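You operate a simulated robot arm through the tools that you are given. There is no shell and no other tool. Be economical: measure what you need, move in short steps, check, and stop when the job is done.

You run a simulated robot arm. Do the job below in one go: nothing can be reset, and whatever is moved stays where it is left.

Task
Put things in order on the kitchen island top. At the end: the brown cherry pod stands where the brown peach pod stood; the green pear carton (marked "PEAR JUICE") stands on top of the blue fish box (marked "RAW FISH"); the brown peach pod stands on top of the black shoe polish tin; the orange peg stands where the green pear carton stood; whatever was shut is shut again. Leave all else as you found it, and nothing knocked over.

The check looks at the end state, three seconds after you hand in, the way a careful person would. Anything else that was tipped, shoved, dropped, spilled or broken makes it a failure.

Robot
A 7-joint arm with a two-finger parallel gripper, fixed in place. Base frame: the origin is at the foot of the arm, x ahead of it, y to its left, z up; the work surface is at about z = 880. Units: mm, rad, N and s.
With the tool pointing down near the work surface it reaches from about 240 to 680 mm from the base axis. Its first joint turns from -1.152 to 1.152 rad. Payload 2.4 kg.
The tool frame sits at the grasp point between the pads (the TCP): z along the fingers, y along the line on which they close. The tips reach 30 mm beyond it. The gripper opens to 94 mm. The fingers are 28 mm wide and 10 mm thick; the gripper's body (50 by 96 mm) begins 55 mm behind the TCP.
Orientation is that of the tool frame in the base frame, as a unit quaternion [w, x, y, z]. With the fingers straight down and closing along the base's y, the tool's x points along the base's -x, its y along +y and its z along -z.

Tools
- The arm moves only by the tool apply_moves. Its argument "steps" is a list of rows, each a list of 7 numbers: the turn, a rotation vector about the tool's x, y, z in units of 4 degrees (1.0 is 4 degrees), then the shift along the tool's x, y, z in units of 30 mm (1.0 is 30 mm), then the finger opening in cm, from 0 to 9.4. In form: [[wx, wy, wz, x, y, z, hand], ...]. A call has 1 to 20 rows; each row shifts and turns the commanded pose from where the row before left it, along the tool's axes as they then stand. A call with a number of a shift or a turn outside -1 to 1 is refused whole. Each row takes 0.2 s and may step no farther than 50 mm and 0.15 rad from the row before; otherwise, or with a gripper value out of range, the whole call is refused. A pose out of reach is approached as far as the arm can. The call stops where the force on the tool passes 40 N (or 10 N more than at its start, if that is more) or the arm is blocked; 0.2 s more then pass. Each finger travels about 153 mm/s and halts on what it meets, pressing with about 42 N; the grip force reading is that of the motor and also rises with nothing between the fingers. The clock runs only during rows and for 0.2 s after the last one: add rows that do not move to give the fingers time. It gives the time, the measured TCP pose, the force on the tool (base axes), the opening and the grip force at its end, in the units of the frame above (readings bear some noise), and new pictures: "views" is both (left out), scene, wrist or none.
- Cameras (640 x 400 px; columns grow to the right, rows downward): "scene" is fixed at [55, 493.1, 1440.1]; the picture's right is [-0.48, -0.88, 0.00], its down [-0.58, 0.32, -0.75] and it looks along [0.66, -0.36, -0.66] (base axes); focal length 338 px, centre (320, 200). "wrist" rides on the gripper at [-37, 0, -58] in the tool frame; the picture's right is [0.00, -1.00, 0.00], its down [0.97, 0.00, -0.24] and it looks along [0.24, 0.00, 0.97] (tool axes); focal length 218 px, centre (320, 200). There is no depth. A picture from a camera that has moved, and an enlarged one, comes with that camera's place and axes in the base frame and with its lens. The place of the scene camera against the robot may be out by one fixed shift of up to 12 mm in any direction.
- enlarge(camera, box): a new picture of the part [left, top, right, bottom] of that camera's present view, enlarged. The clock stands still meanwhile.
- hand_in(): hands the job in; it is judged then, once.

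Go step by step. Nothing tells you positions but the pictures and the camera data: compare them with the known pose of the tool, close in by small moves and look again before you grip or let go. The budget is 120 turns and 170 pictures, counting those below and the enlarged ones. Unless the task says otherwise, let go and move clear before handing in, and close with one line.

The tools are called after "Emit:" as a command line: name --pt "numbers of a row" for each row, then --argument value for the rest, lists and objects as JSON in quotes. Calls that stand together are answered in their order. apply_moves: Moves the arm, as the interface text tells. Its arguments: {"type":"object","properties":{"steps":{"type":"array","items":{"type":"array","items":{"type":"number"}}},"views":{"type":"string","enum":["both","scene","wrist","none"]}},"required":["steps"]} The other tools are called the same way: enlarge (camera, box) takes an enlarged picture of a part of a camera's view; hand_in () hands the job in.

At the start:

```text
time: 0.0
ee_pos: [367.8, 243.7, 1120.0]
tool_rot: [0.0, 0.0, 1.0, 0.0]
ft_force: [-0.1, -0.5, 0.1]
gripper_width: 94.1
gripper_force: 0.1
```

scene: 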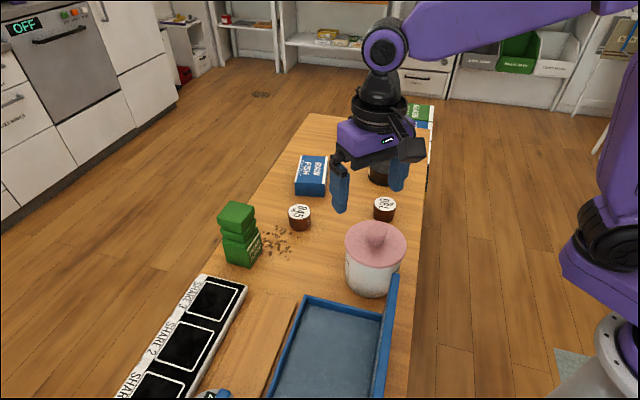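
wrist: 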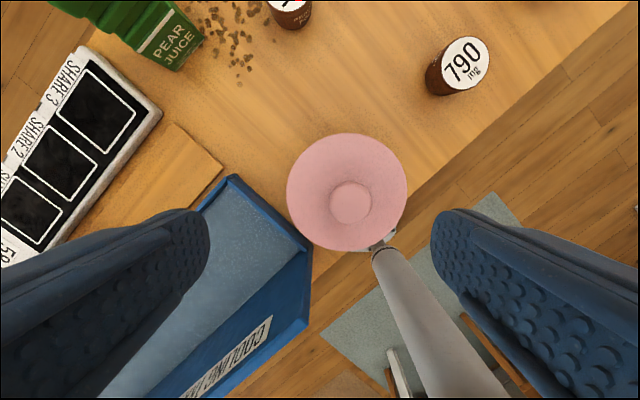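

I see a table with a green carton, a blue fish box, two brown pods, a lidded pot, a tray and a share board. I'll enlarge parts of the view to identify things.

Emit:
enlarge --camera "scene" --box '[200, 90, 440, 240]'

Emit:
enlarge --camera "scene" --box '[100, 220, 420, 400]'

Emit:
enlarge --camera "wrist" --box '[0, 0, 640, 400]'

```text
2.67 times, centred on (320, 165) of scene
camera zoom: at [55.0, 493.1, 1440.1], right [-0.48, -0.88, 0.0], down [-0.58, 0.32, -0.75], along [0.66, -0.36, -0.66], focal length 901 px, centre (320, 293)
```

zoom: 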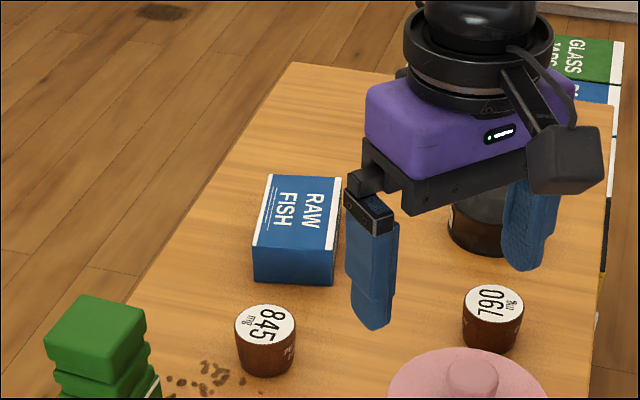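

```text
2.00 times, centred on (260, 310) of scene
camera zoom: at [55.0, 493.1, 1440.1], right [-0.48, -0.88, 0.0], down [-0.58, 0.32, -0.75], along [0.66, -0.36, -0.66], focal length 676 px, centre (440, -20)
```

zoom: 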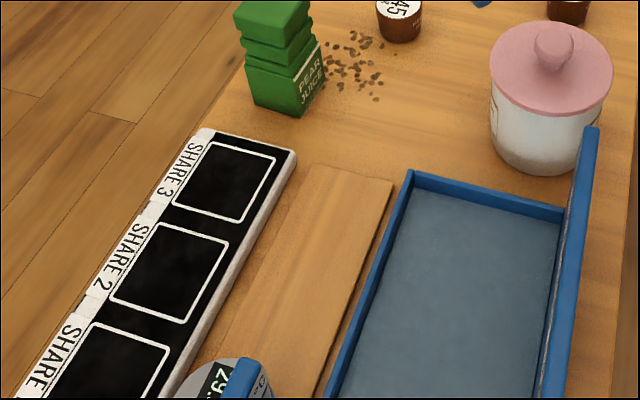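

```text
1.00 times, centred on (320, 200) of wrist
camera zoom: at [404.3, 242.7, 1177.0], right [0.0, -1.0, 0.0], down [-0.97, 0.0, 0.24], along [-0.24, 0.0, -0.97], focal length 218 px, centre (320, 200)
```

zoom: 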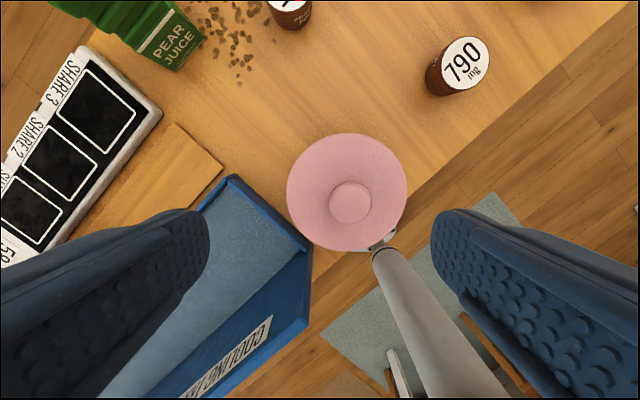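

The canister under the gripper sits near (367,209), the pods near (489,88) and (560,269), the fish box near (628,206), and a dark tin near (604,8). I can't see the orange peg yet, so I'll move out to look down on the far part.

Emit:
apply_moves --pt "0 0 0 -0.9 -0.9 -0.2 9.4" --pt "0 0 0 -0.9 -0.9 -0.2 9.4" --pt "0 0 0 -0.9 -0.9 -0.2 9.4" --pt "0 0 0 -0.9 -0.9 -0.2 9.4" --pt "0 0 0 -0.9 -0.9 -0.2 9.4"

```text
time: 1.2
ee_pos: [502.8, 108.2, 1150.0]
tool_rot: [0.0, 0.001, 1.0, 0.0]
ft_force: [-0.3, 0.0, 0.7]
gripper_width: 94.3
gripper_force: 0.0
camera wrist: at [539.2, 107.5, 1207.3], right [0.0, -1.0, 0.0], down [-0.97, 0.0, 0.24], along [-0.24, 0.0, -0.97], focal length 218 px, centre (320, 200)
```

scene: 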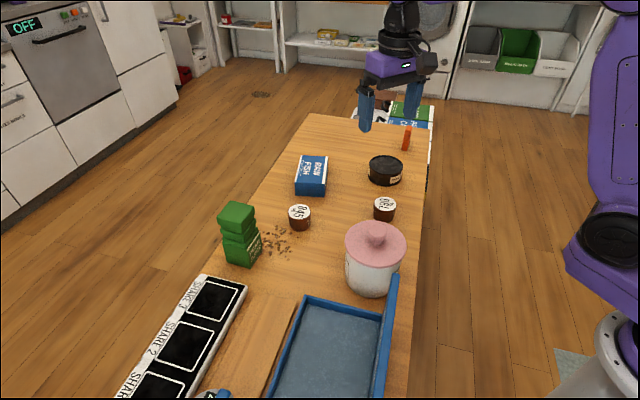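
wrist: 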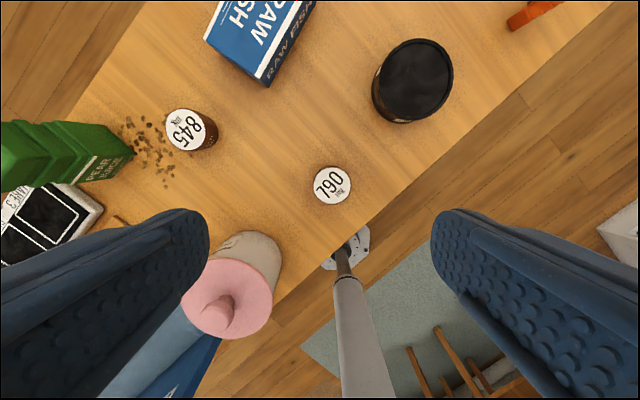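

The orange peg stands at the far right of the table, roughly (695,-155), and the tin is in the open. Next I'll read the pod labels.

Emit:
enlarge --camera "wrist" --box '[130, 80, 260, 180]'

Emit:
enlarge --camera "scene" --box '[280, 190, 410, 240]'

Emit:
enlarge --camera "wrist" --box '[300, 20, 460, 220]'

Emit:
enlarge --camera "scene" --box '[340, 120, 440, 200]'

```text
4.00 times, centred on (195, 130) of wrist
camera zoom: at [539.2, 107.5, 1207.3], right [0.0, -1.0, 0.0], down [-0.97, 0.0, 0.24], along [-0.24, 0.0, -0.97], focal length 873 px, centre (820, 480)
```

zoom: 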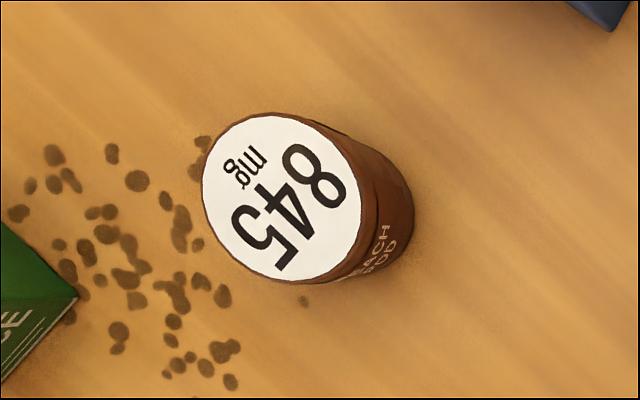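

```text
4.92 times, centred on (345, 215) of scene
camera zoom: at [54.9, 493.1, 1440.1], right [-0.48, -0.88, 0.0], down [-0.58, 0.32, -0.75], along [0.66, -0.36, -0.66], focal length 1663 px, centre (197, 126)
```

zoom: 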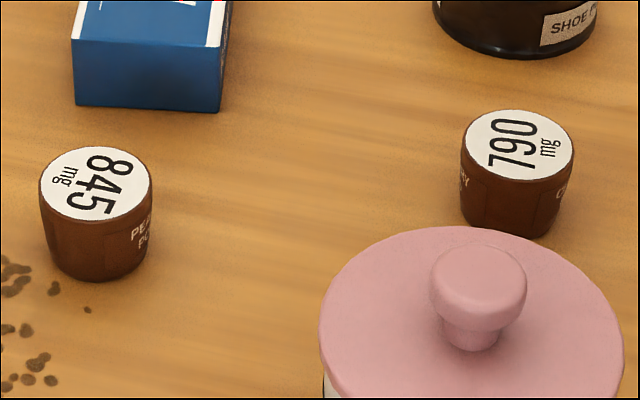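

```text
2.00 times, centred on (380, 120) of wrist
camera zoom: at [539.2, 107.5, 1207.3], right [0.0, -1.0, 0.0], down [-0.97, 0.0, 0.24], along [-0.24, 0.0, -0.97], focal length 436 px, centre (200, 360)
```

zoom: 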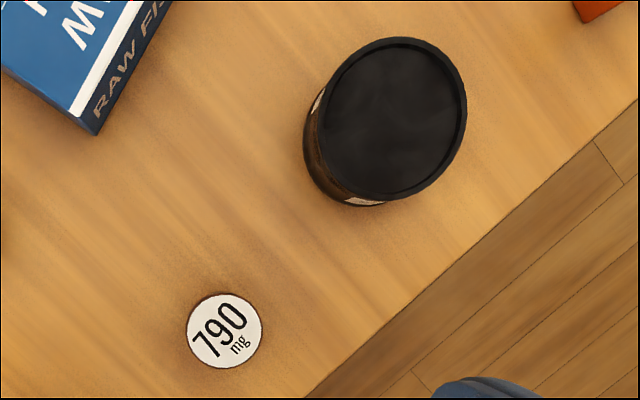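

```text
5.00 times, centred on (390, 160) of scene
camera zoom: at [54.9, 493.1, 1440.1], right [-0.48, -0.88, 0.0], down [-0.58, 0.32, -0.75], along [0.66, -0.36, -0.66], focal length 1689 px, centre (-30, 400)
```

zoom: 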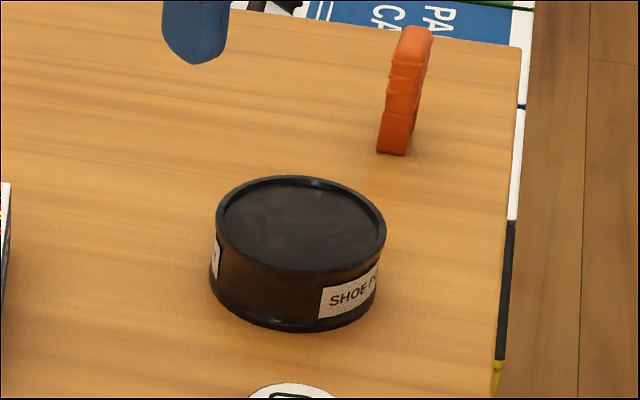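

The 845 pod is PEACH at about (559,276) and the 790 pod is CHERRY at about (488,91); nothing needs opening. I'll go above the peach pod and turn the gripper 90° so the fingers stay off the crumbs.

Emit:
apply_moves --pt "0 0 0 -0.312 0.933 0.667 9.4" --pt "0 0 0 -0.312 0.933 0.667 9.4" --pt "0 0 0 -0.312 0.933 0.667 9.4" --pt "0 0 0 -0.312 0.933 0.667 9.4" --pt "0 0 0 -0.312 0.933 0.667 9.4" --pt "0 0 0 -0.312 0.933 0.667 9.4" --pt "0 0 1 0 0 0 9.4" --pt "0 0 1 0 0 0 9.4" --pt "0 0 1 0 0 0 9.4" --pt "0 0 1 0 0 0 9.4" --pt "0 0 1 0 0 0 9.4" --pt "0 0 1 0 0 0 9.4" --pt "0 0 1 0 0 0 9.4" --pt "0 0 1 0 0 0 9.4" --pt "0 0 1 0 0 0 9.4" --pt "0 0 1 0 0 0 9.4" --pt "0 0 1 0 0 0 9.4" --pt "0 0 1 0 0 0 9.4" --views "none"

Emit:
apply_moves --pt "0 0 1 0 0 0 9.4" --pt "0 0 1 0 0 0 9.4" --pt "0 0 1 0 0 0 9.4" --pt "0 0 1 0 0 0 9.4" --pt "0 0 1 0 0 0 9.4" --pt "0 0 1 0 0 0 9.4" --pt "0 0 1 0 0 0 9.4" --pt "0 0 1 0 0 0 9.4" --pt "0 0 1 0 0 0 9.4" --pt "0 0 1 0 0 0 9.4" --pt "0 0 0.5 0 0 0 9.4" --pt "0 0 0 0 0 0 9.4"

```text
time: 5.0
ee_pos: [559.5, 275.4, 1028.3]
tool_rot: [-0.001, 0.406, 0.914, 0.0]
ft_force: [0.8, -0.8, 0.2]
gripper_width: 93.8
gripper_force: 0.1
```

```text
time: 7.6
ee_pos: [558.8, 275.7, 1028.6]
tool_rot: [0.0, 0.708, 0.706, 0.0]
ft_force: [0.4, 0.6, -0.1]
gripper_width: 93.9
gripper_force: 0.1
camera wrist: at [558.9, 238.6, 1086.8], right [-1.0, 0.0, 0.0], down [0.0, 0.97, 0.24], along [0.0, 0.24, -0.97], focal length 218 px, centre (320, 200)
```

scene: 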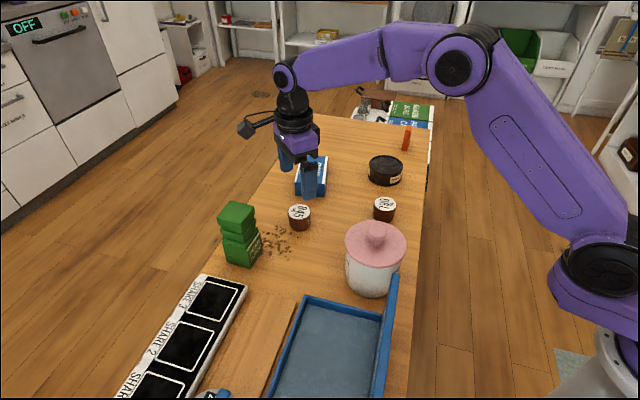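
wrist: 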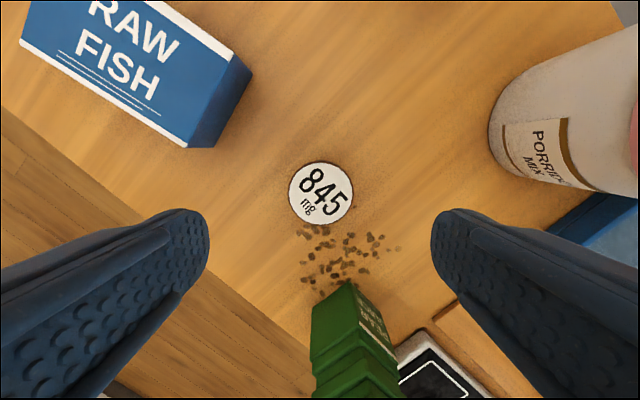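

The pod is centred under the tool within 1–2 mm. I'll descend to z≈920 and close.

Emit:
apply_moves --pt "0 0 0 -0.03 0 0.9 9.4" --pt "0 0 0 0 0 0.9 9.4" --pt "0 0 0 0 0 0.9 9.4" --pt "0 0 0 0 0 0.6 9.4" --pt "0 0 0 0 0 0.3 9.4" --pt "0 0 0 0 0 0 9.4"

```text
time: 9.0
ee_pos: [560.2, 275.3, 920.4]
tool_rot: [0.0, 0.707, 0.707, 0.0]
ft_force: [-0.6, -0.1, 0.8]
gripper_width: 94.2
gripper_force: 0.1
camera wrist: at [558.8, 237.9, 978.1], right [-1.0, 0.0, 0.0], down [0.0, 0.97, 0.24], along [0.0, 0.24, -0.97], focal length 218 px, centre (320, 200)
```

scene: 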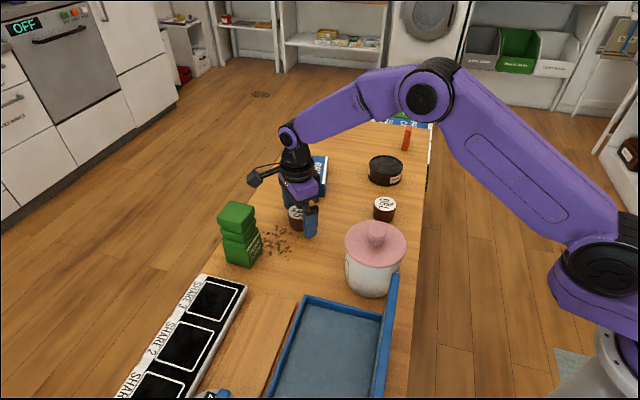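
wrist: 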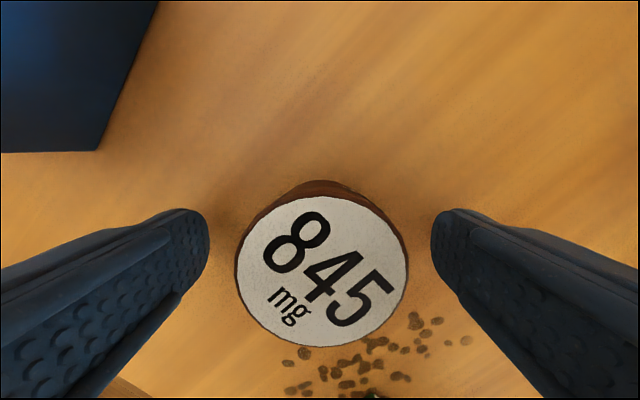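

The pod is aligned, centred at about (558,275) with its top at z≈920. Closing and lifting a little.

Emit:
apply_moves --pt "0 0 0 0 0 0 4" --pt "0 0 0 0 0 0 4" --pt "0 0 0 0 0 0 4" --pt "0 0 0 0 0 -0.5 4" --pt "0 0 0 0 0 -0.9 4" --pt "0 0 0 0 0 -0.9 4" --pt "0 0 0 0 0 -0.9 4"

```text
time: 10.6
ee_pos: [558.7, 275.8, 1017.0]
tool_rot: [0.0, 0.707, 0.707, 0.0]
ft_force: [0.1, 0.0, -0.3]
gripper_width: 48.9
gripper_force: 42.2
camera wrist: at [558.9, 237.7, 1075.4], right [-1.0, 0.0, 0.0], down [0.0, 0.97, 0.24], along [0.0, 0.24, -0.97], focal length 218 px, centre (320, 200)
```

scene: 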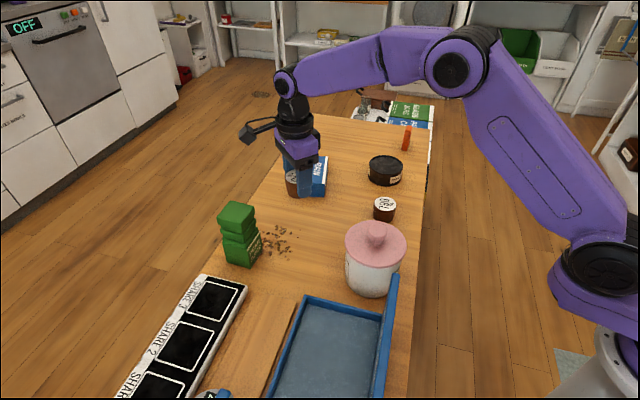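
wrist: 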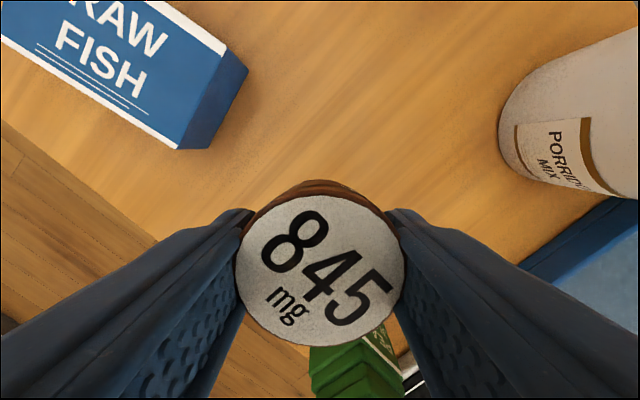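

The peach pod is held. I'm moving toward the tin and stopping short to measure it.

Emit:
apply_moves --pt "0 0 0 -0.9 0.22 0 4" --pt "0 0 0 -0.9 0.22 0 4" --pt "0 0 0 -0.9 0.22 0 4" --pt "0 0 0 -0.9 0.22 0 4" --pt "0 0 0 -0.9 0.22 0 4" --pt "0 0 0 -0.9 0.22 0 4" --pt "0 0 0 -0.9 0.22 0 4" --pt "0 0 0 -0.9 0.22 0 4" --pt "0 0 0 0 0 0 4" --views "wrist"

Emit:
enlarge --camera "scene" --box '[340, 100, 440, 200]'

```text
time: 12.6
ee_pos: [611.9, 58.9, 1017.1]
tool_rot: [0.001, 0.707, 0.707, 0.0]
ft_force: [0.5, -0.4, 0.2]
gripper_width: 49.0
gripper_force: 42.3
camera wrist: at [611.1, 21.6, 1075.0], right [-1.0, 0.0, 0.0], down [0.0, 0.97, 0.24], along [0.0, 0.24, -0.97], focal length 218 px, centre (320, 200)
```

wrist: 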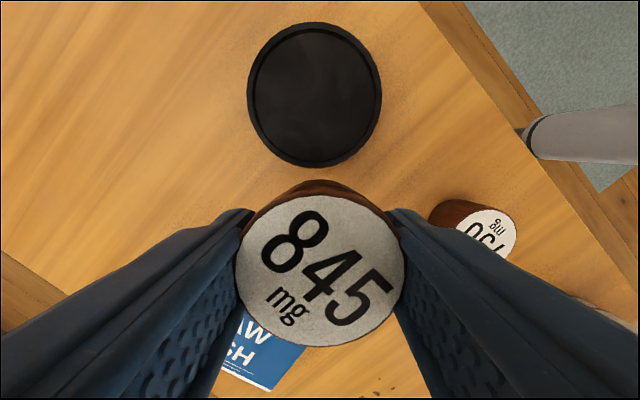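

```text
4.00 times, centred on (390, 150) of scene
camera zoom: at [55.0, 493.1, 1440.1], right [-0.48, -0.88, 0.0], down [-0.58, 0.32, -0.75], along [0.66, -0.36, -0.66], focal length 1352 px, centre (40, 400)
```

zoom: 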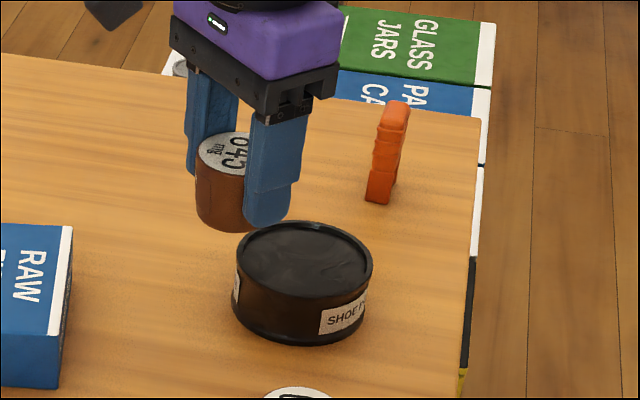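

The tin top's centre is at about (614,-11), z≈916, with a diameter of about 84. I'll go over it and lower to just above.

Emit:
apply_moves --pt "0 0 0 -0.8 0.03 0 4" --pt "0 0 0 -0.8 0.03 0 4" --pt "0 0 0 -0.73 0.02 0 4" --pt "0 0 0 0 0 0.7 4" --pt "0 0 0 0 0 0.7 4" --pt "0 0 0 0 0 0 4"

Emit:
enlarge --camera "scene" --box '[340, 130, 440, 200]'

```text
time: 14.0
ee_pos: [613.8, -11.4, 975.4]
tool_rot: [0.0, 0.707, 0.707, -0.001]
ft_force: [-0.6, -0.3, -0.3]
gripper_width: 49.5
gripper_force: 42.0
camera wrist: at [614.2, -48.0, 1033.0], right [-1.0, 0.0, 0.0], down [0.0, 0.97, 0.24], along [0.0, 0.24, -0.97], focal length 218 px, centre (320, 200)
```

scene: 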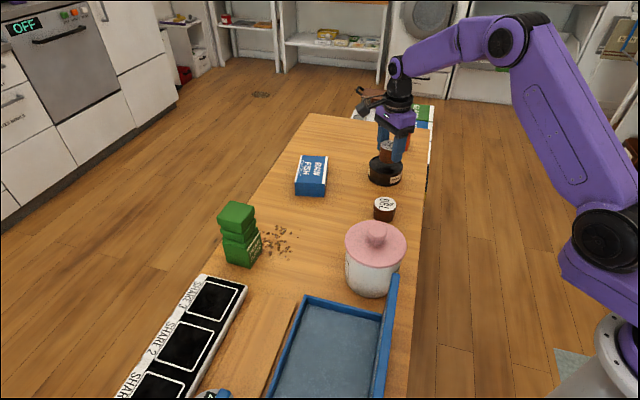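
wrist: 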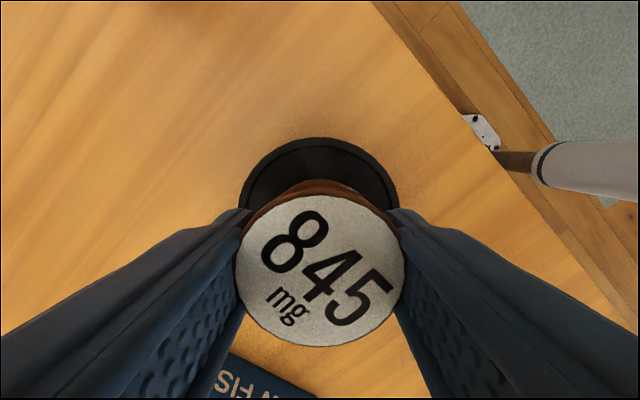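

```text
5.71 times, centred on (390, 165) of scene
camera zoom: at [55.0, 493.1, 1440.1], right [-0.48, -0.88, 0.0], down [-0.58, 0.32, -0.75], along [0.66, -0.36, -0.66], focal length 1931 px, centre (-80, 400)
```

zoom: 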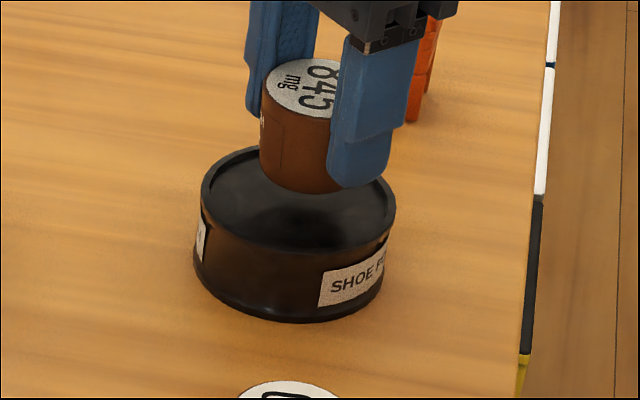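

The pod is centred over the tin. Lowering gently to contact.

Emit:
apply_moves --pt "0 0 0 0 0 0.2 4" --pt "0 0 0 0 0 0.2 4" --pt "0 0 0 0 0 0.1 4" --pt "0 0 0 0 0 0 4"

Emit:
enlarge --camera "scene" --box '[340, 130, 440, 200]'

```text
time: 15.0
ee_pos: [613.7, -10.3, 961.3]
tool_rot: [0.0, 0.707, 0.707, 0.0]
ft_force: [0.4, -0.1, 0.4]
gripper_width: 49.1
gripper_force: 42.2
camera wrist: at [613.9, -48.2, 1018.0], right [-1.0, 0.0, 0.0], down [0.0, 0.97, 0.24], along [0.0, 0.24, -0.97], focal length 218 px, centre (320, 200)
```

scene: 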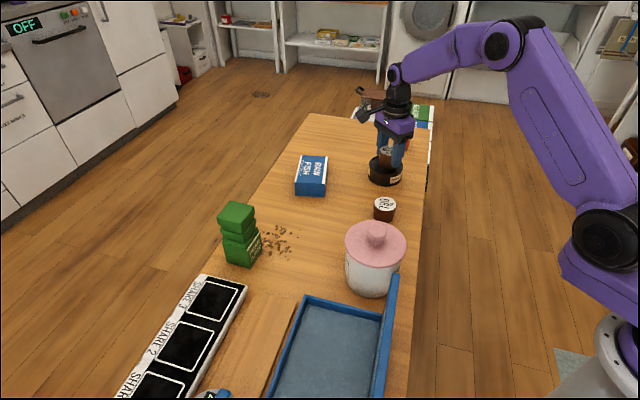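
wrist: 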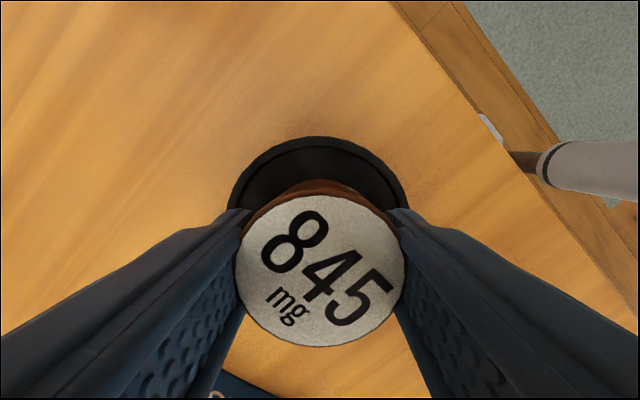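

```text
5.71 times, centred on (390, 165) of scene
camera zoom: at [55.0, 493.1, 1440.1], right [-0.48, -0.88, 0.0], down [-0.58, 0.32, -0.75], along [0.66, -0.36, -0.66], focal length 1931 px, centre (-80, 400)
```

zoom: 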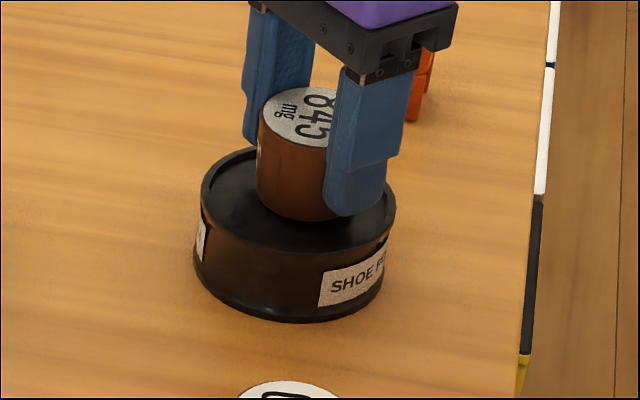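

Not touching yet; continuing in fine steps and watching the force.

Emit:
apply_moves --pt "0 0 0 0 0 0.08 4" --pt "0 0 0 0 0 0 4" --views "none"

Emit:
apply_moves --pt "0 0 0 0 0 0.08 4" --pt "0 0 0 0 0 0 4" --views "scene"

```text
time: 15.6
ee_pos: [613.7, -10.9, 958.9]
tool_rot: [0.001, 0.707, 0.707, 0.001]
ft_force: [-3.9, -0.3, 19.3]
gripper_width: 48.8
gripper_force: 42.4
```

```text
time: 16.2
ee_pos: [616.0, -10.0, 957.3]
tool_rot: [0.003, 0.707, 0.707, 0.003]
ft_force: [-0.4, -0.4, 29.3]
gripper_width: 48.8
gripper_force: 42.8
```

scene: 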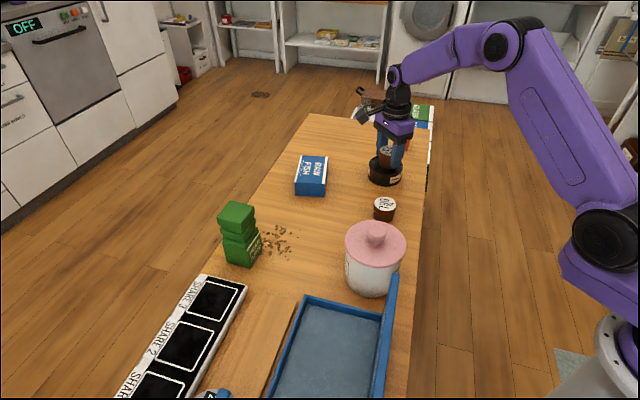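

In contact at about 958. I'll relieve the pressure, open and rise.

Emit:
apply_moves --pt "0 0 0 0 0 -0.08 4" --pt "0 0 0 0 0 -0.02 4" --pt "0 0 0 0 0 0 7" --pt "0 0 0 0 0 0 8" --pt "0 0 0 0 0 0 8" --pt "0 0 0 0 0 -0.5 8" --pt "0 0 0 0 0 -0.9 9.4" --pt "0 0 0 0 0 -0.9 9.4" --pt "0 0 0 0 0 0 9.4"

Emit:
enlarge --camera "scene" --box '[340, 110, 440, 210]'

```text
time: 18.2
ee_pos: [613.1, -10.7, 1028.3]
tool_rot: [0.0, 0.707, 0.707, 0.0]
ft_force: [-1.0, 0.5, 0.6]
gripper_width: 93.9
gripper_force: 0.0
camera wrist: at [614.0, -48.3, 1085.4], right [-1.0, 0.0, 0.0], down [0.0, 0.97, 0.24], along [0.0, 0.24, -0.97], focal length 218 px, centre (320, 200)
```

scene: 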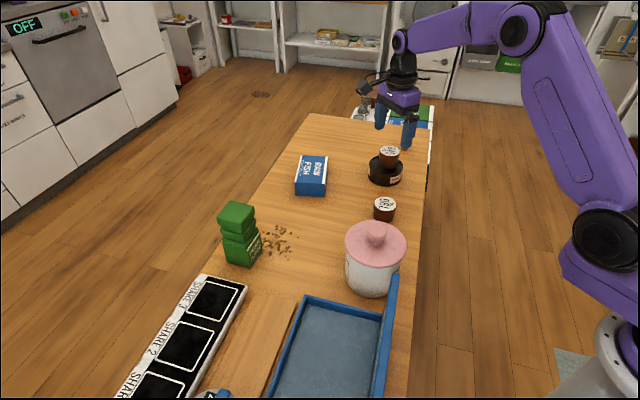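
wrist: 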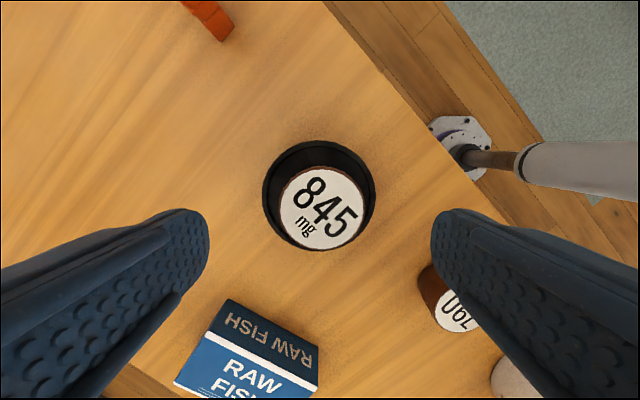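

```text
4.00 times, centred on (390, 160) of scene
camera zoom: at [54.9, 493.1, 1440.1], right [-0.48, -0.88, 0.0], down [-0.58, 0.32, -0.75], along [0.66, -0.36, -0.66], focal length 1352 px, centre (40, 360)
```

zoom: 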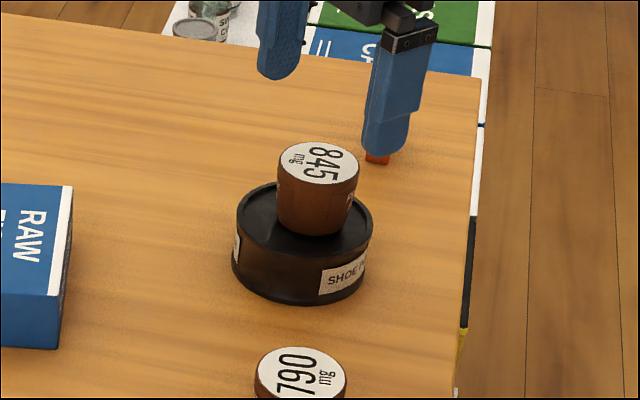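

The peach pod stands on the tin. Now moving above the cherry pod.

Emit:
apply_moves --pt "0 0 0 0.68 -0.83 0 9.4" --pt "0 0 0 0.68 -0.83 0 9.4" --pt "0 0 0 0.68 -0.83 0 9.4" --pt "0 0 0 0.68 -0.83 0 9.4" --pt "0 0 0 0.68 -0.83 0 9.4" --pt "0 0 0 0 0 0 9.4" --views "wrist"

```text
time: 19.6
ee_pos: [488.6, 91.9, 1027.6]
tool_rot: [0.001, 0.707, 0.707, 0.0]
ft_force: [-1.0, -0.3, 0.4]
gripper_width: 94.4
gripper_force: 0.0
camera wrist: at [488.7, 54.1, 1085.0], right [-1.0, 0.0, 0.0], down [0.0, 0.97, 0.24], along [0.0, 0.24, -0.97], focal length 218 px, centre (320, 200)
```

wrist: 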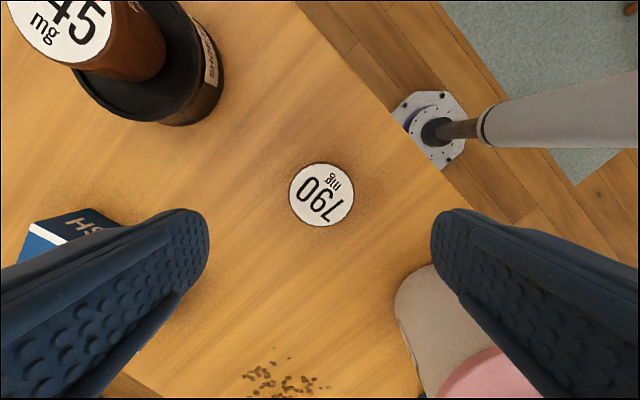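

The cherry pod is at (487.5,90.6). Descending and gripping.

Emit:
apply_moves --pt "0 0 0 -0.04 -0.03 0.9 9.4" --pt "0 0 0 0 0 0.9 9.4" --pt "0 0 0 0 0 0.9 9.4" --pt "0 0 0 0 0 0.6 9.4" --pt "0 0 0 0 0 0.28 9.4" --pt "0 0 0 0 0 0 9.4" --pt "0 0 0 0 0 0 4" --pt "0 0 0 0 0 0 4" --pt "0 0 0 0 0 0 4" --views "wrist"

```text
time: 21.6
ee_pos: [489.5, 90.5, 920.3]
tool_rot: [0.0, 0.708, 0.707, 0.0]
ft_force: [-0.3, -0.2, -0.1]
gripper_width: 49.9
gripper_force: 42.1
camera wrist: at [488.7, 53.0, 977.8], right [-1.0, 0.0, 0.0], down [0.0, 0.97, 0.24], along [0.0, 0.24, -0.97], focal length 218 px, centre (320, 200)
```

wrist: 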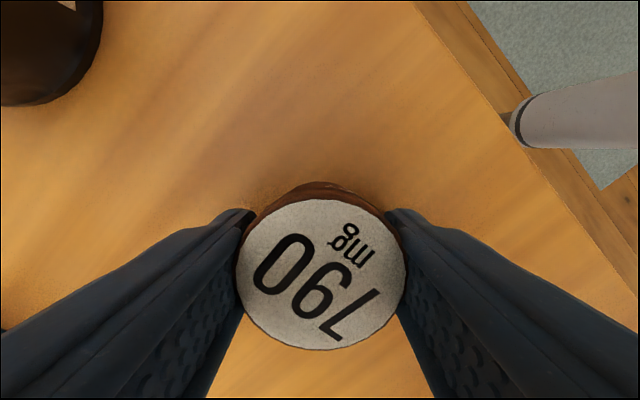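

Cherry is gripped. Lifting it 90 mm and carrying it to the peach's old spot at (558.5,274.5), then checking before lowering.

Emit:
apply_moves --pt "0 0 0 0 0 -1 4" --pt "0 0 0 0 0 -1 4" --pt "0 0 0 0 0 -1 4" --pt "0 0 0 0.876 0.333 0 4" --pt "0 0 0 0.876 0.333 0 4" --pt "0 0 0 0.876 0.333 0 4" --pt "0 0 0 0.876 0.333 0 4" --pt "0 0 0 0.876 0.333 0 4" --pt "0 0 0 0.876 0.333 0 4" --pt "0 0 0 0.876 0.333 0 4" --pt "0 0 0 0 0 0 4" --pt "0 0 0 0 0 0 4"

```text
time: 24.2
ee_pos: [558.9, 273.9, 1010.0]
tool_rot: [0.0, 0.707, 0.707, 0.0]
ft_force: [-0.3, 0.6, -1.0]
gripper_width: 49.7
gripper_force: 42.6
camera wrist: at [558.6, 236.8, 1067.6], right [-1.0, 0.0, 0.0], down [0.0, 0.97, 0.24], along [0.0, 0.24, -0.97], focal length 218 px, centre (320, 200)
```

scene: 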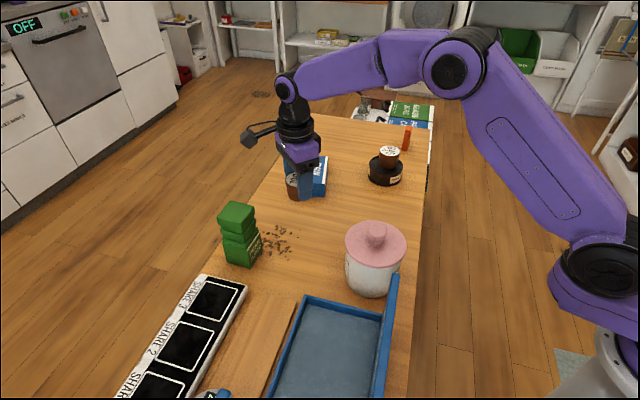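
wrist: 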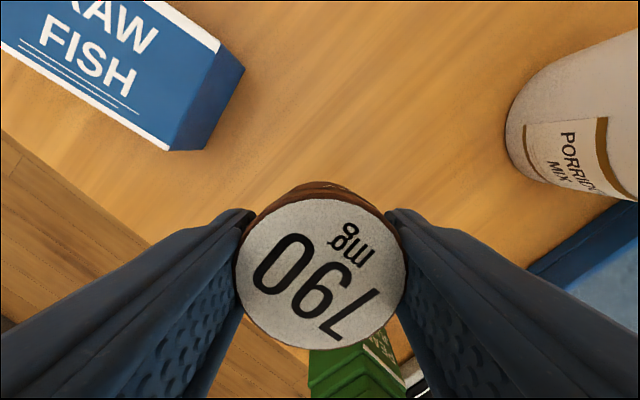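

Position is right. Lowering to the table.

Emit:
apply_moves --pt "0 0 0 0 0 0.9 4" --pt "0 0 0 0 0 0.9 4" --pt "0 0 0 0 0 0.9 4" --pt "0 0 0 0 0 0.2 4" --pt "0 0 0 0 0 0.05 4" --pt "0 0 0 0 0 0 4" --views "none"

Emit:
apply_moves --pt "0 0 0 0 0 0.04 4" --pt "0 0 0 0 0 0 4" --views "wrist"

```text
time: 25.6
ee_pos: [559.7, 275.6, 922.0]
tool_rot: [0.0, 0.707, 0.707, 0.0]
ft_force: [-0.5, -0.6, 0.0]
gripper_width: 49.9
gripper_force: 41.9
```

```text
time: 26.2
ee_pos: [559.0, 273.9, 921.4]
tool_rot: [0.0, 0.707, 0.707, 0.0]
ft_force: [-0.2, -0.2, 0.2]
gripper_width: 49.8
gripper_force: 42.1
camera wrist: at [558.4, 237.1, 978.0], right [-1.0, 0.0, 0.0], down [0.0, 0.97, 0.24], along [0.0, 0.24, -0.97], focal length 218 px, centre (320, 200)
```

wrist: 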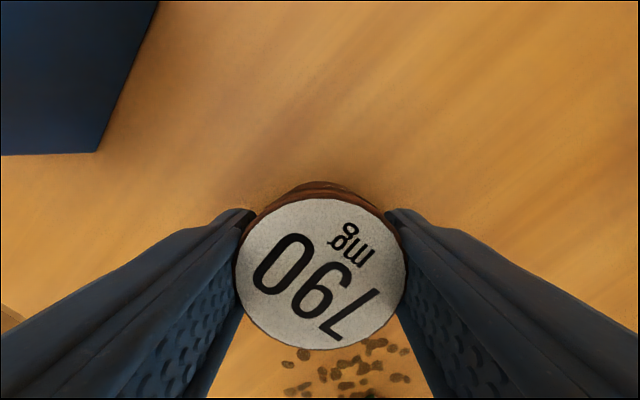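

Almost down; one more millimetre, then release and rise.

Emit:
apply_moves --pt "0 0 0 0 0 0.03 4" --pt "0 0 0 0 0 0 4" --pt "0 0 0 0 0 0 7" --pt "0 0 0 0 0 0 9.4" --pt "0 0 0 0 0 0 9.4" --pt "0 0 0 0 0 -0.6 9.4" --pt "0 0 0 0 0 -0.9 9.4" --pt "0 0 0 0 0 -0.9 9.4" --pt "0 0 0 0 0 -0.9 9.4" --pt "0 0 0 0 0 -0.9 9.4" --pt "0 0 0 0 0 -0.9 9.4" --pt "0 0 0 0 0 0 9.4"

Emit:
enlarge --camera "scene" --box '[190, 130, 350, 280]'

```text
time: 28.8
ee_pos: [559.2, 273.8, 1072.8]
tool_rot: [-0.001, 0.707, 0.707, 0.0]
ft_force: [-0.2, -1.3, -0.3]
gripper_width: 94.2
gripper_force: 0.1
camera wrist: at [558.2, 236.4, 1130.2], right [-1.0, 0.0, 0.0], down [0.0, 0.97, 0.24], along [0.0, 0.24, -0.97], focal length 218 px, centre (320, 200)
```

scene: 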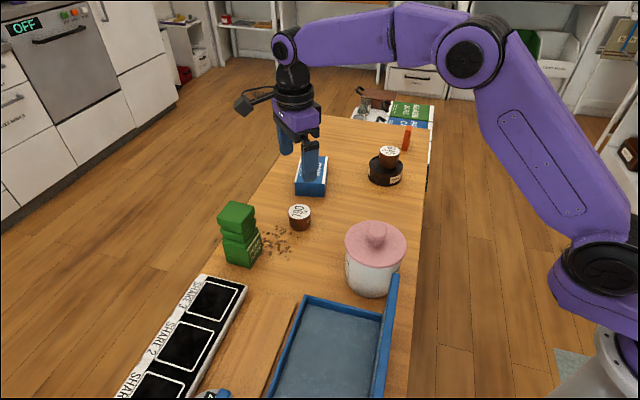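
wrist: 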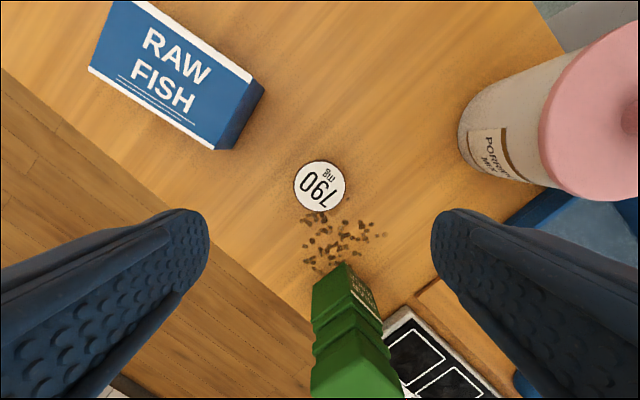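

```text
2.67 times, centred on (270, 205) of scene
camera zoom: at [54.9, 493.1, 1440.1], right [-0.48, -0.88, 0.0], down [-0.58, 0.32, -0.75], along [0.66, -0.36, -0.66], focal length 901 px, centre (453, 187)
```

zoom: 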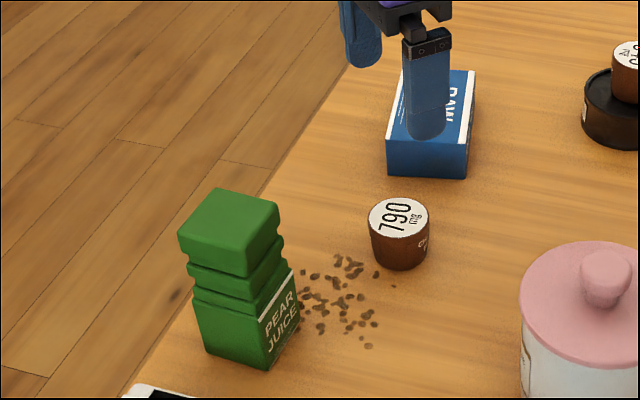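

Cherry sits where the peach stood. Next is the carton; I'll move higher and closer to view it from above.

Emit:
apply_moves --pt "0 0 0 0.9 -0.2 -0.7 9.4" --pt "0 0 0 0.9 -0.2 -0.7 9.4" --pt "0 0 0 0.9 -0.2 -0.7 9.4" --pt "0 0 0 0 0 0 9.4" --views "wrist"

Emit:
enlarge --camera "wrist" --box '[240, 150, 440, 350]'

Emit:
enlarge --camera "scene" --box '[200, 190, 280, 280]'

```text
time: 29.8
ee_pos: [541.3, 357.1, 1135.1]
tool_rot: [0.0, 0.707, 0.707, 0.0]
ft_force: [-0.7, -0.4, 0.6]
gripper_width: 94.2
gripper_force: 0.0
camera wrist: at [541.2, 318.5, 1193.2], right [-1.0, 0.0, 0.0], down [0.0, 0.97, 0.24], along [0.0, 0.24, -0.97], focal length 218 px, centre (320, 200)
```

wrist: 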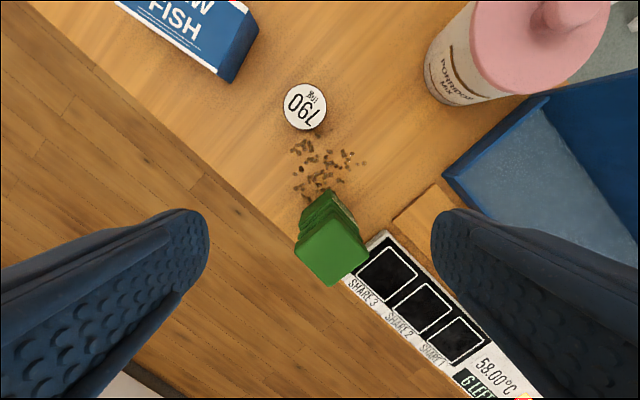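

```text
2.00 times, centred on (340, 250) of wrist
camera zoom: at [541.2, 318.5, 1193.2], right [-1.0, 0.0, 0.0], down [0.0, 0.97, 0.24], along [0.0, 0.24, -0.97], focal length 436 px, centre (280, 100)
```

zoom: 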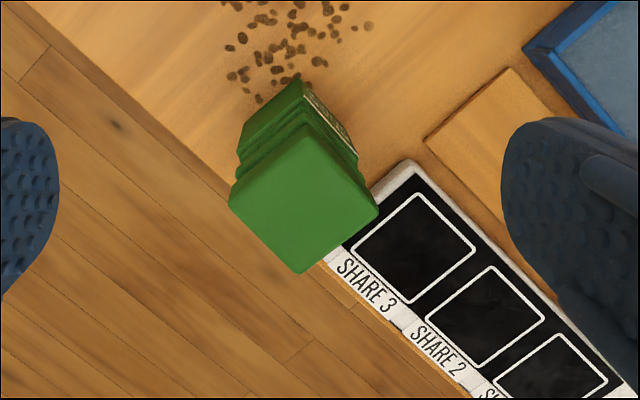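

```text
4.44 times, centred on (240, 235) of scene
camera zoom: at [54.9, 493.1, 1440.1], right [-0.48, -0.88, 0.0], down [-0.58, 0.32, -0.75], along [0.66, -0.36, -0.66], focal length 1502 px, centre (676, 44)
```

zoom: 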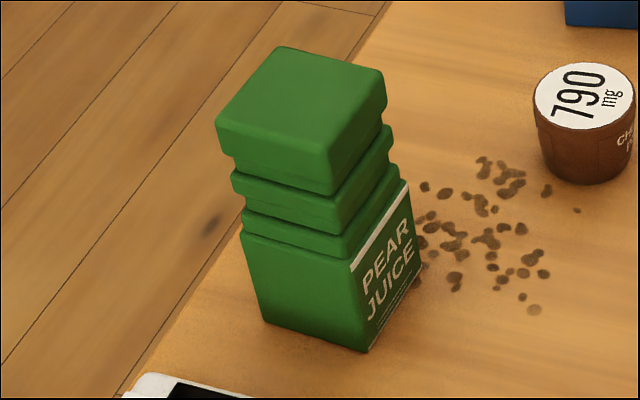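

The carton top is at about (529,421), z≈990, with its faces turned about 42°. I'll rotate the gripper to match, closing along 42°, and go above it.

Emit:
apply_moves --pt "0 0 -0.95 0 0 0 9.4" --pt "0 0 -0.95 0 0 0 9.4" --pt "0 0 -0.95 0 0 0 9.4" --pt "0 0 -0.95 0 0 0 9.4" --pt "0 0 -0.95 0 0 0 9.4" --pt "0 0 -0.95 0 0 0 9.4" --pt "0 0 -0.95 0 0 0 9.4" --pt "0 0 -0.95 0 0 0 9.4" --pt "0 0 -0.95 0 0 0 9.4" --pt "0 0 -0.95 0 0 0 9.4" --pt "0 0 -1 0 0 0 9.4" --pt "0 0 0 0.617 0.38 0.6 9.4" --pt "0 0 0 0.617 0.38 0.6 9.4" --pt "0 0 0 0.617 0.38 0.6 9.4" --pt "0 0 0 0 0 0 9.4"

Emit:
enlarge --camera "wrist" --box '[220, 150, 420, 350]'

```text
time: 33.0
ee_pos: [527.8, 418.7, 1081.3]
tool_rot: [0.0, 0.407, 0.913, 0.0]
ft_force: [-0.1, -0.6, -0.7]
gripper_width: 94.1
gripper_force: 0.1
camera wrist: at [552.0, 390.5, 1138.7], right [-0.74, -0.67, 0.0], down [-0.65, 0.72, 0.24], along [-0.16, 0.18, -0.97], focal length 218 px, centre (320, 200)
```

scene: 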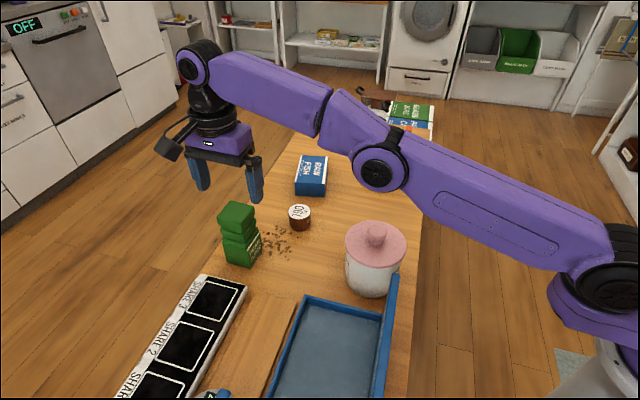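
wrist: 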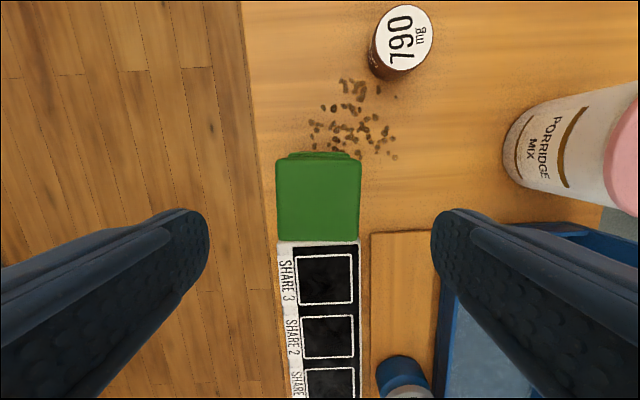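

```text
2.00 times, centred on (320, 250) of wrist
camera zoom: at [552.0, 390.5, 1138.7], right [-0.74, -0.67, 0.0], down [-0.65, 0.72, 0.24], along [-0.16, 0.18, -0.97], focal length 436 px, centre (320, 100)
```

zoom: 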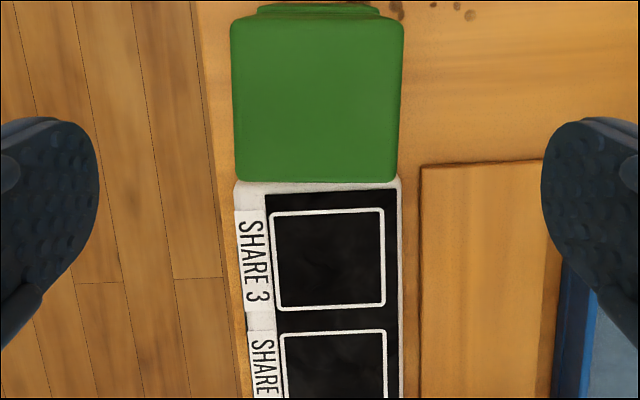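

The gripper is well aligned; the carton is about 58 mm square and centred. Descending around it.

Emit:
apply_moves --pt "0 0 0 0.03 0.02 0.9 9.4" --pt "0 0 0 0 0 0.9 9.4" --pt "0 0 0 0 0 0.9 9.4" --pt "0 0 0 0 0 0.8 9.4" --pt "0 0 0 0 0 0.4 9.4" --pt "0 0 0 0 0 0.2 9.4" --pt "0 0 0 0 0 0 9.4"

Emit:
enlarge --camera "scene" --box '[170, 150, 300, 280]'

```text
time: 34.6
ee_pos: [528.6, 420.4, 958.8]
tool_rot: [0.001, 0.406, 0.914, 0.0]
ft_force: [-0.5, 0.4, 0.5]
gripper_width: 93.7
gripper_force: 0.0
camera wrist: at [553.6, 392.5, 1016.1], right [-0.74, -0.67, 0.0], down [-0.65, 0.72, 0.24], along [-0.16, 0.18, -0.97], focal length 218 px, centre (320, 200)
```

scene: 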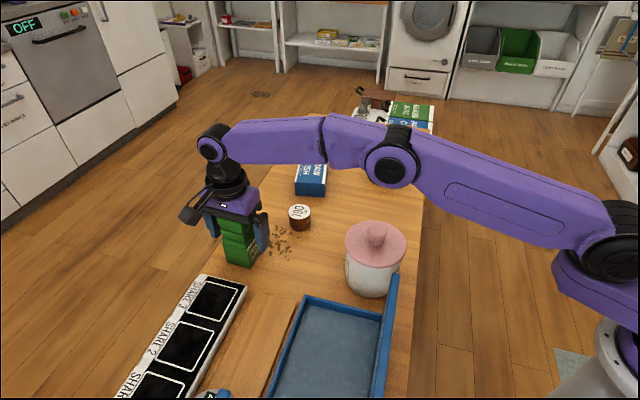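
wrist: 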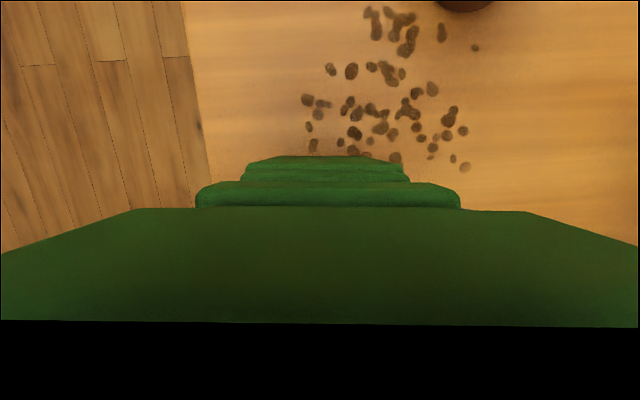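

```text
3.08 times, centred on (235, 215) of scene
camera zoom: at [54.9, 493.1, 1440.1], right [-0.48, -0.88, 0.0], down [-0.58, 0.32, -0.75], along [0.66, -0.36, -0.66], focal length 1040 px, centre (582, 154)
```

zoom: 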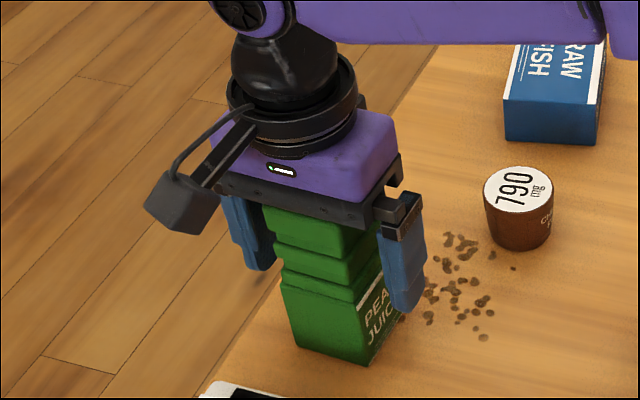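

Good clearance on both sides. Closing on the carton.

Emit:
apply_moves --pt "0 0 0 0 0 0.2 9.4" --pt "0 0 0 0 0 0 5" --pt "0 0 0 0 0 0 5" --pt "0 0 0 0 0 0 5" --pt "0 0 0 0 0 0 5" --views "none"

Emit:
enlarge --camera "scene" --box '[170, 150, 300, 280]'

```text
time: 35.8
ee_pos: [529.4, 420.2, 952.7]
tool_rot: [0.0, 0.406, 0.914, 0.0]
ft_force: [-0.9, -0.5, -0.3]
gripper_width: 56.3
gripper_force: 41.5
```

```text
3.08 times, centred on (235, 215) of scene
camera zoom: at [55.0, 493.1, 1440.1], right [-0.48, -0.88, 0.0], down [-0.58, 0.32, -0.75], along [0.66, -0.36, -0.66], focal length 1040 px, centre (582, 154)
```

zoom: 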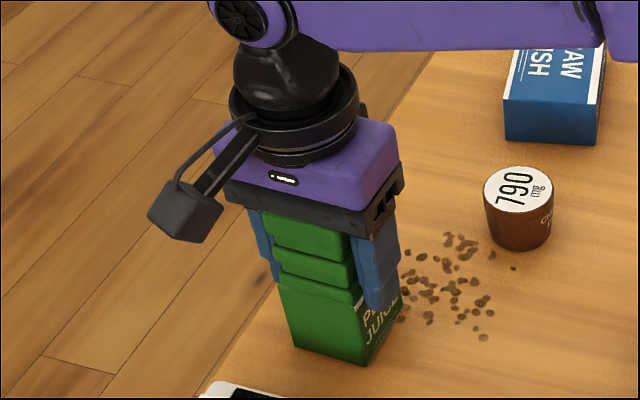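

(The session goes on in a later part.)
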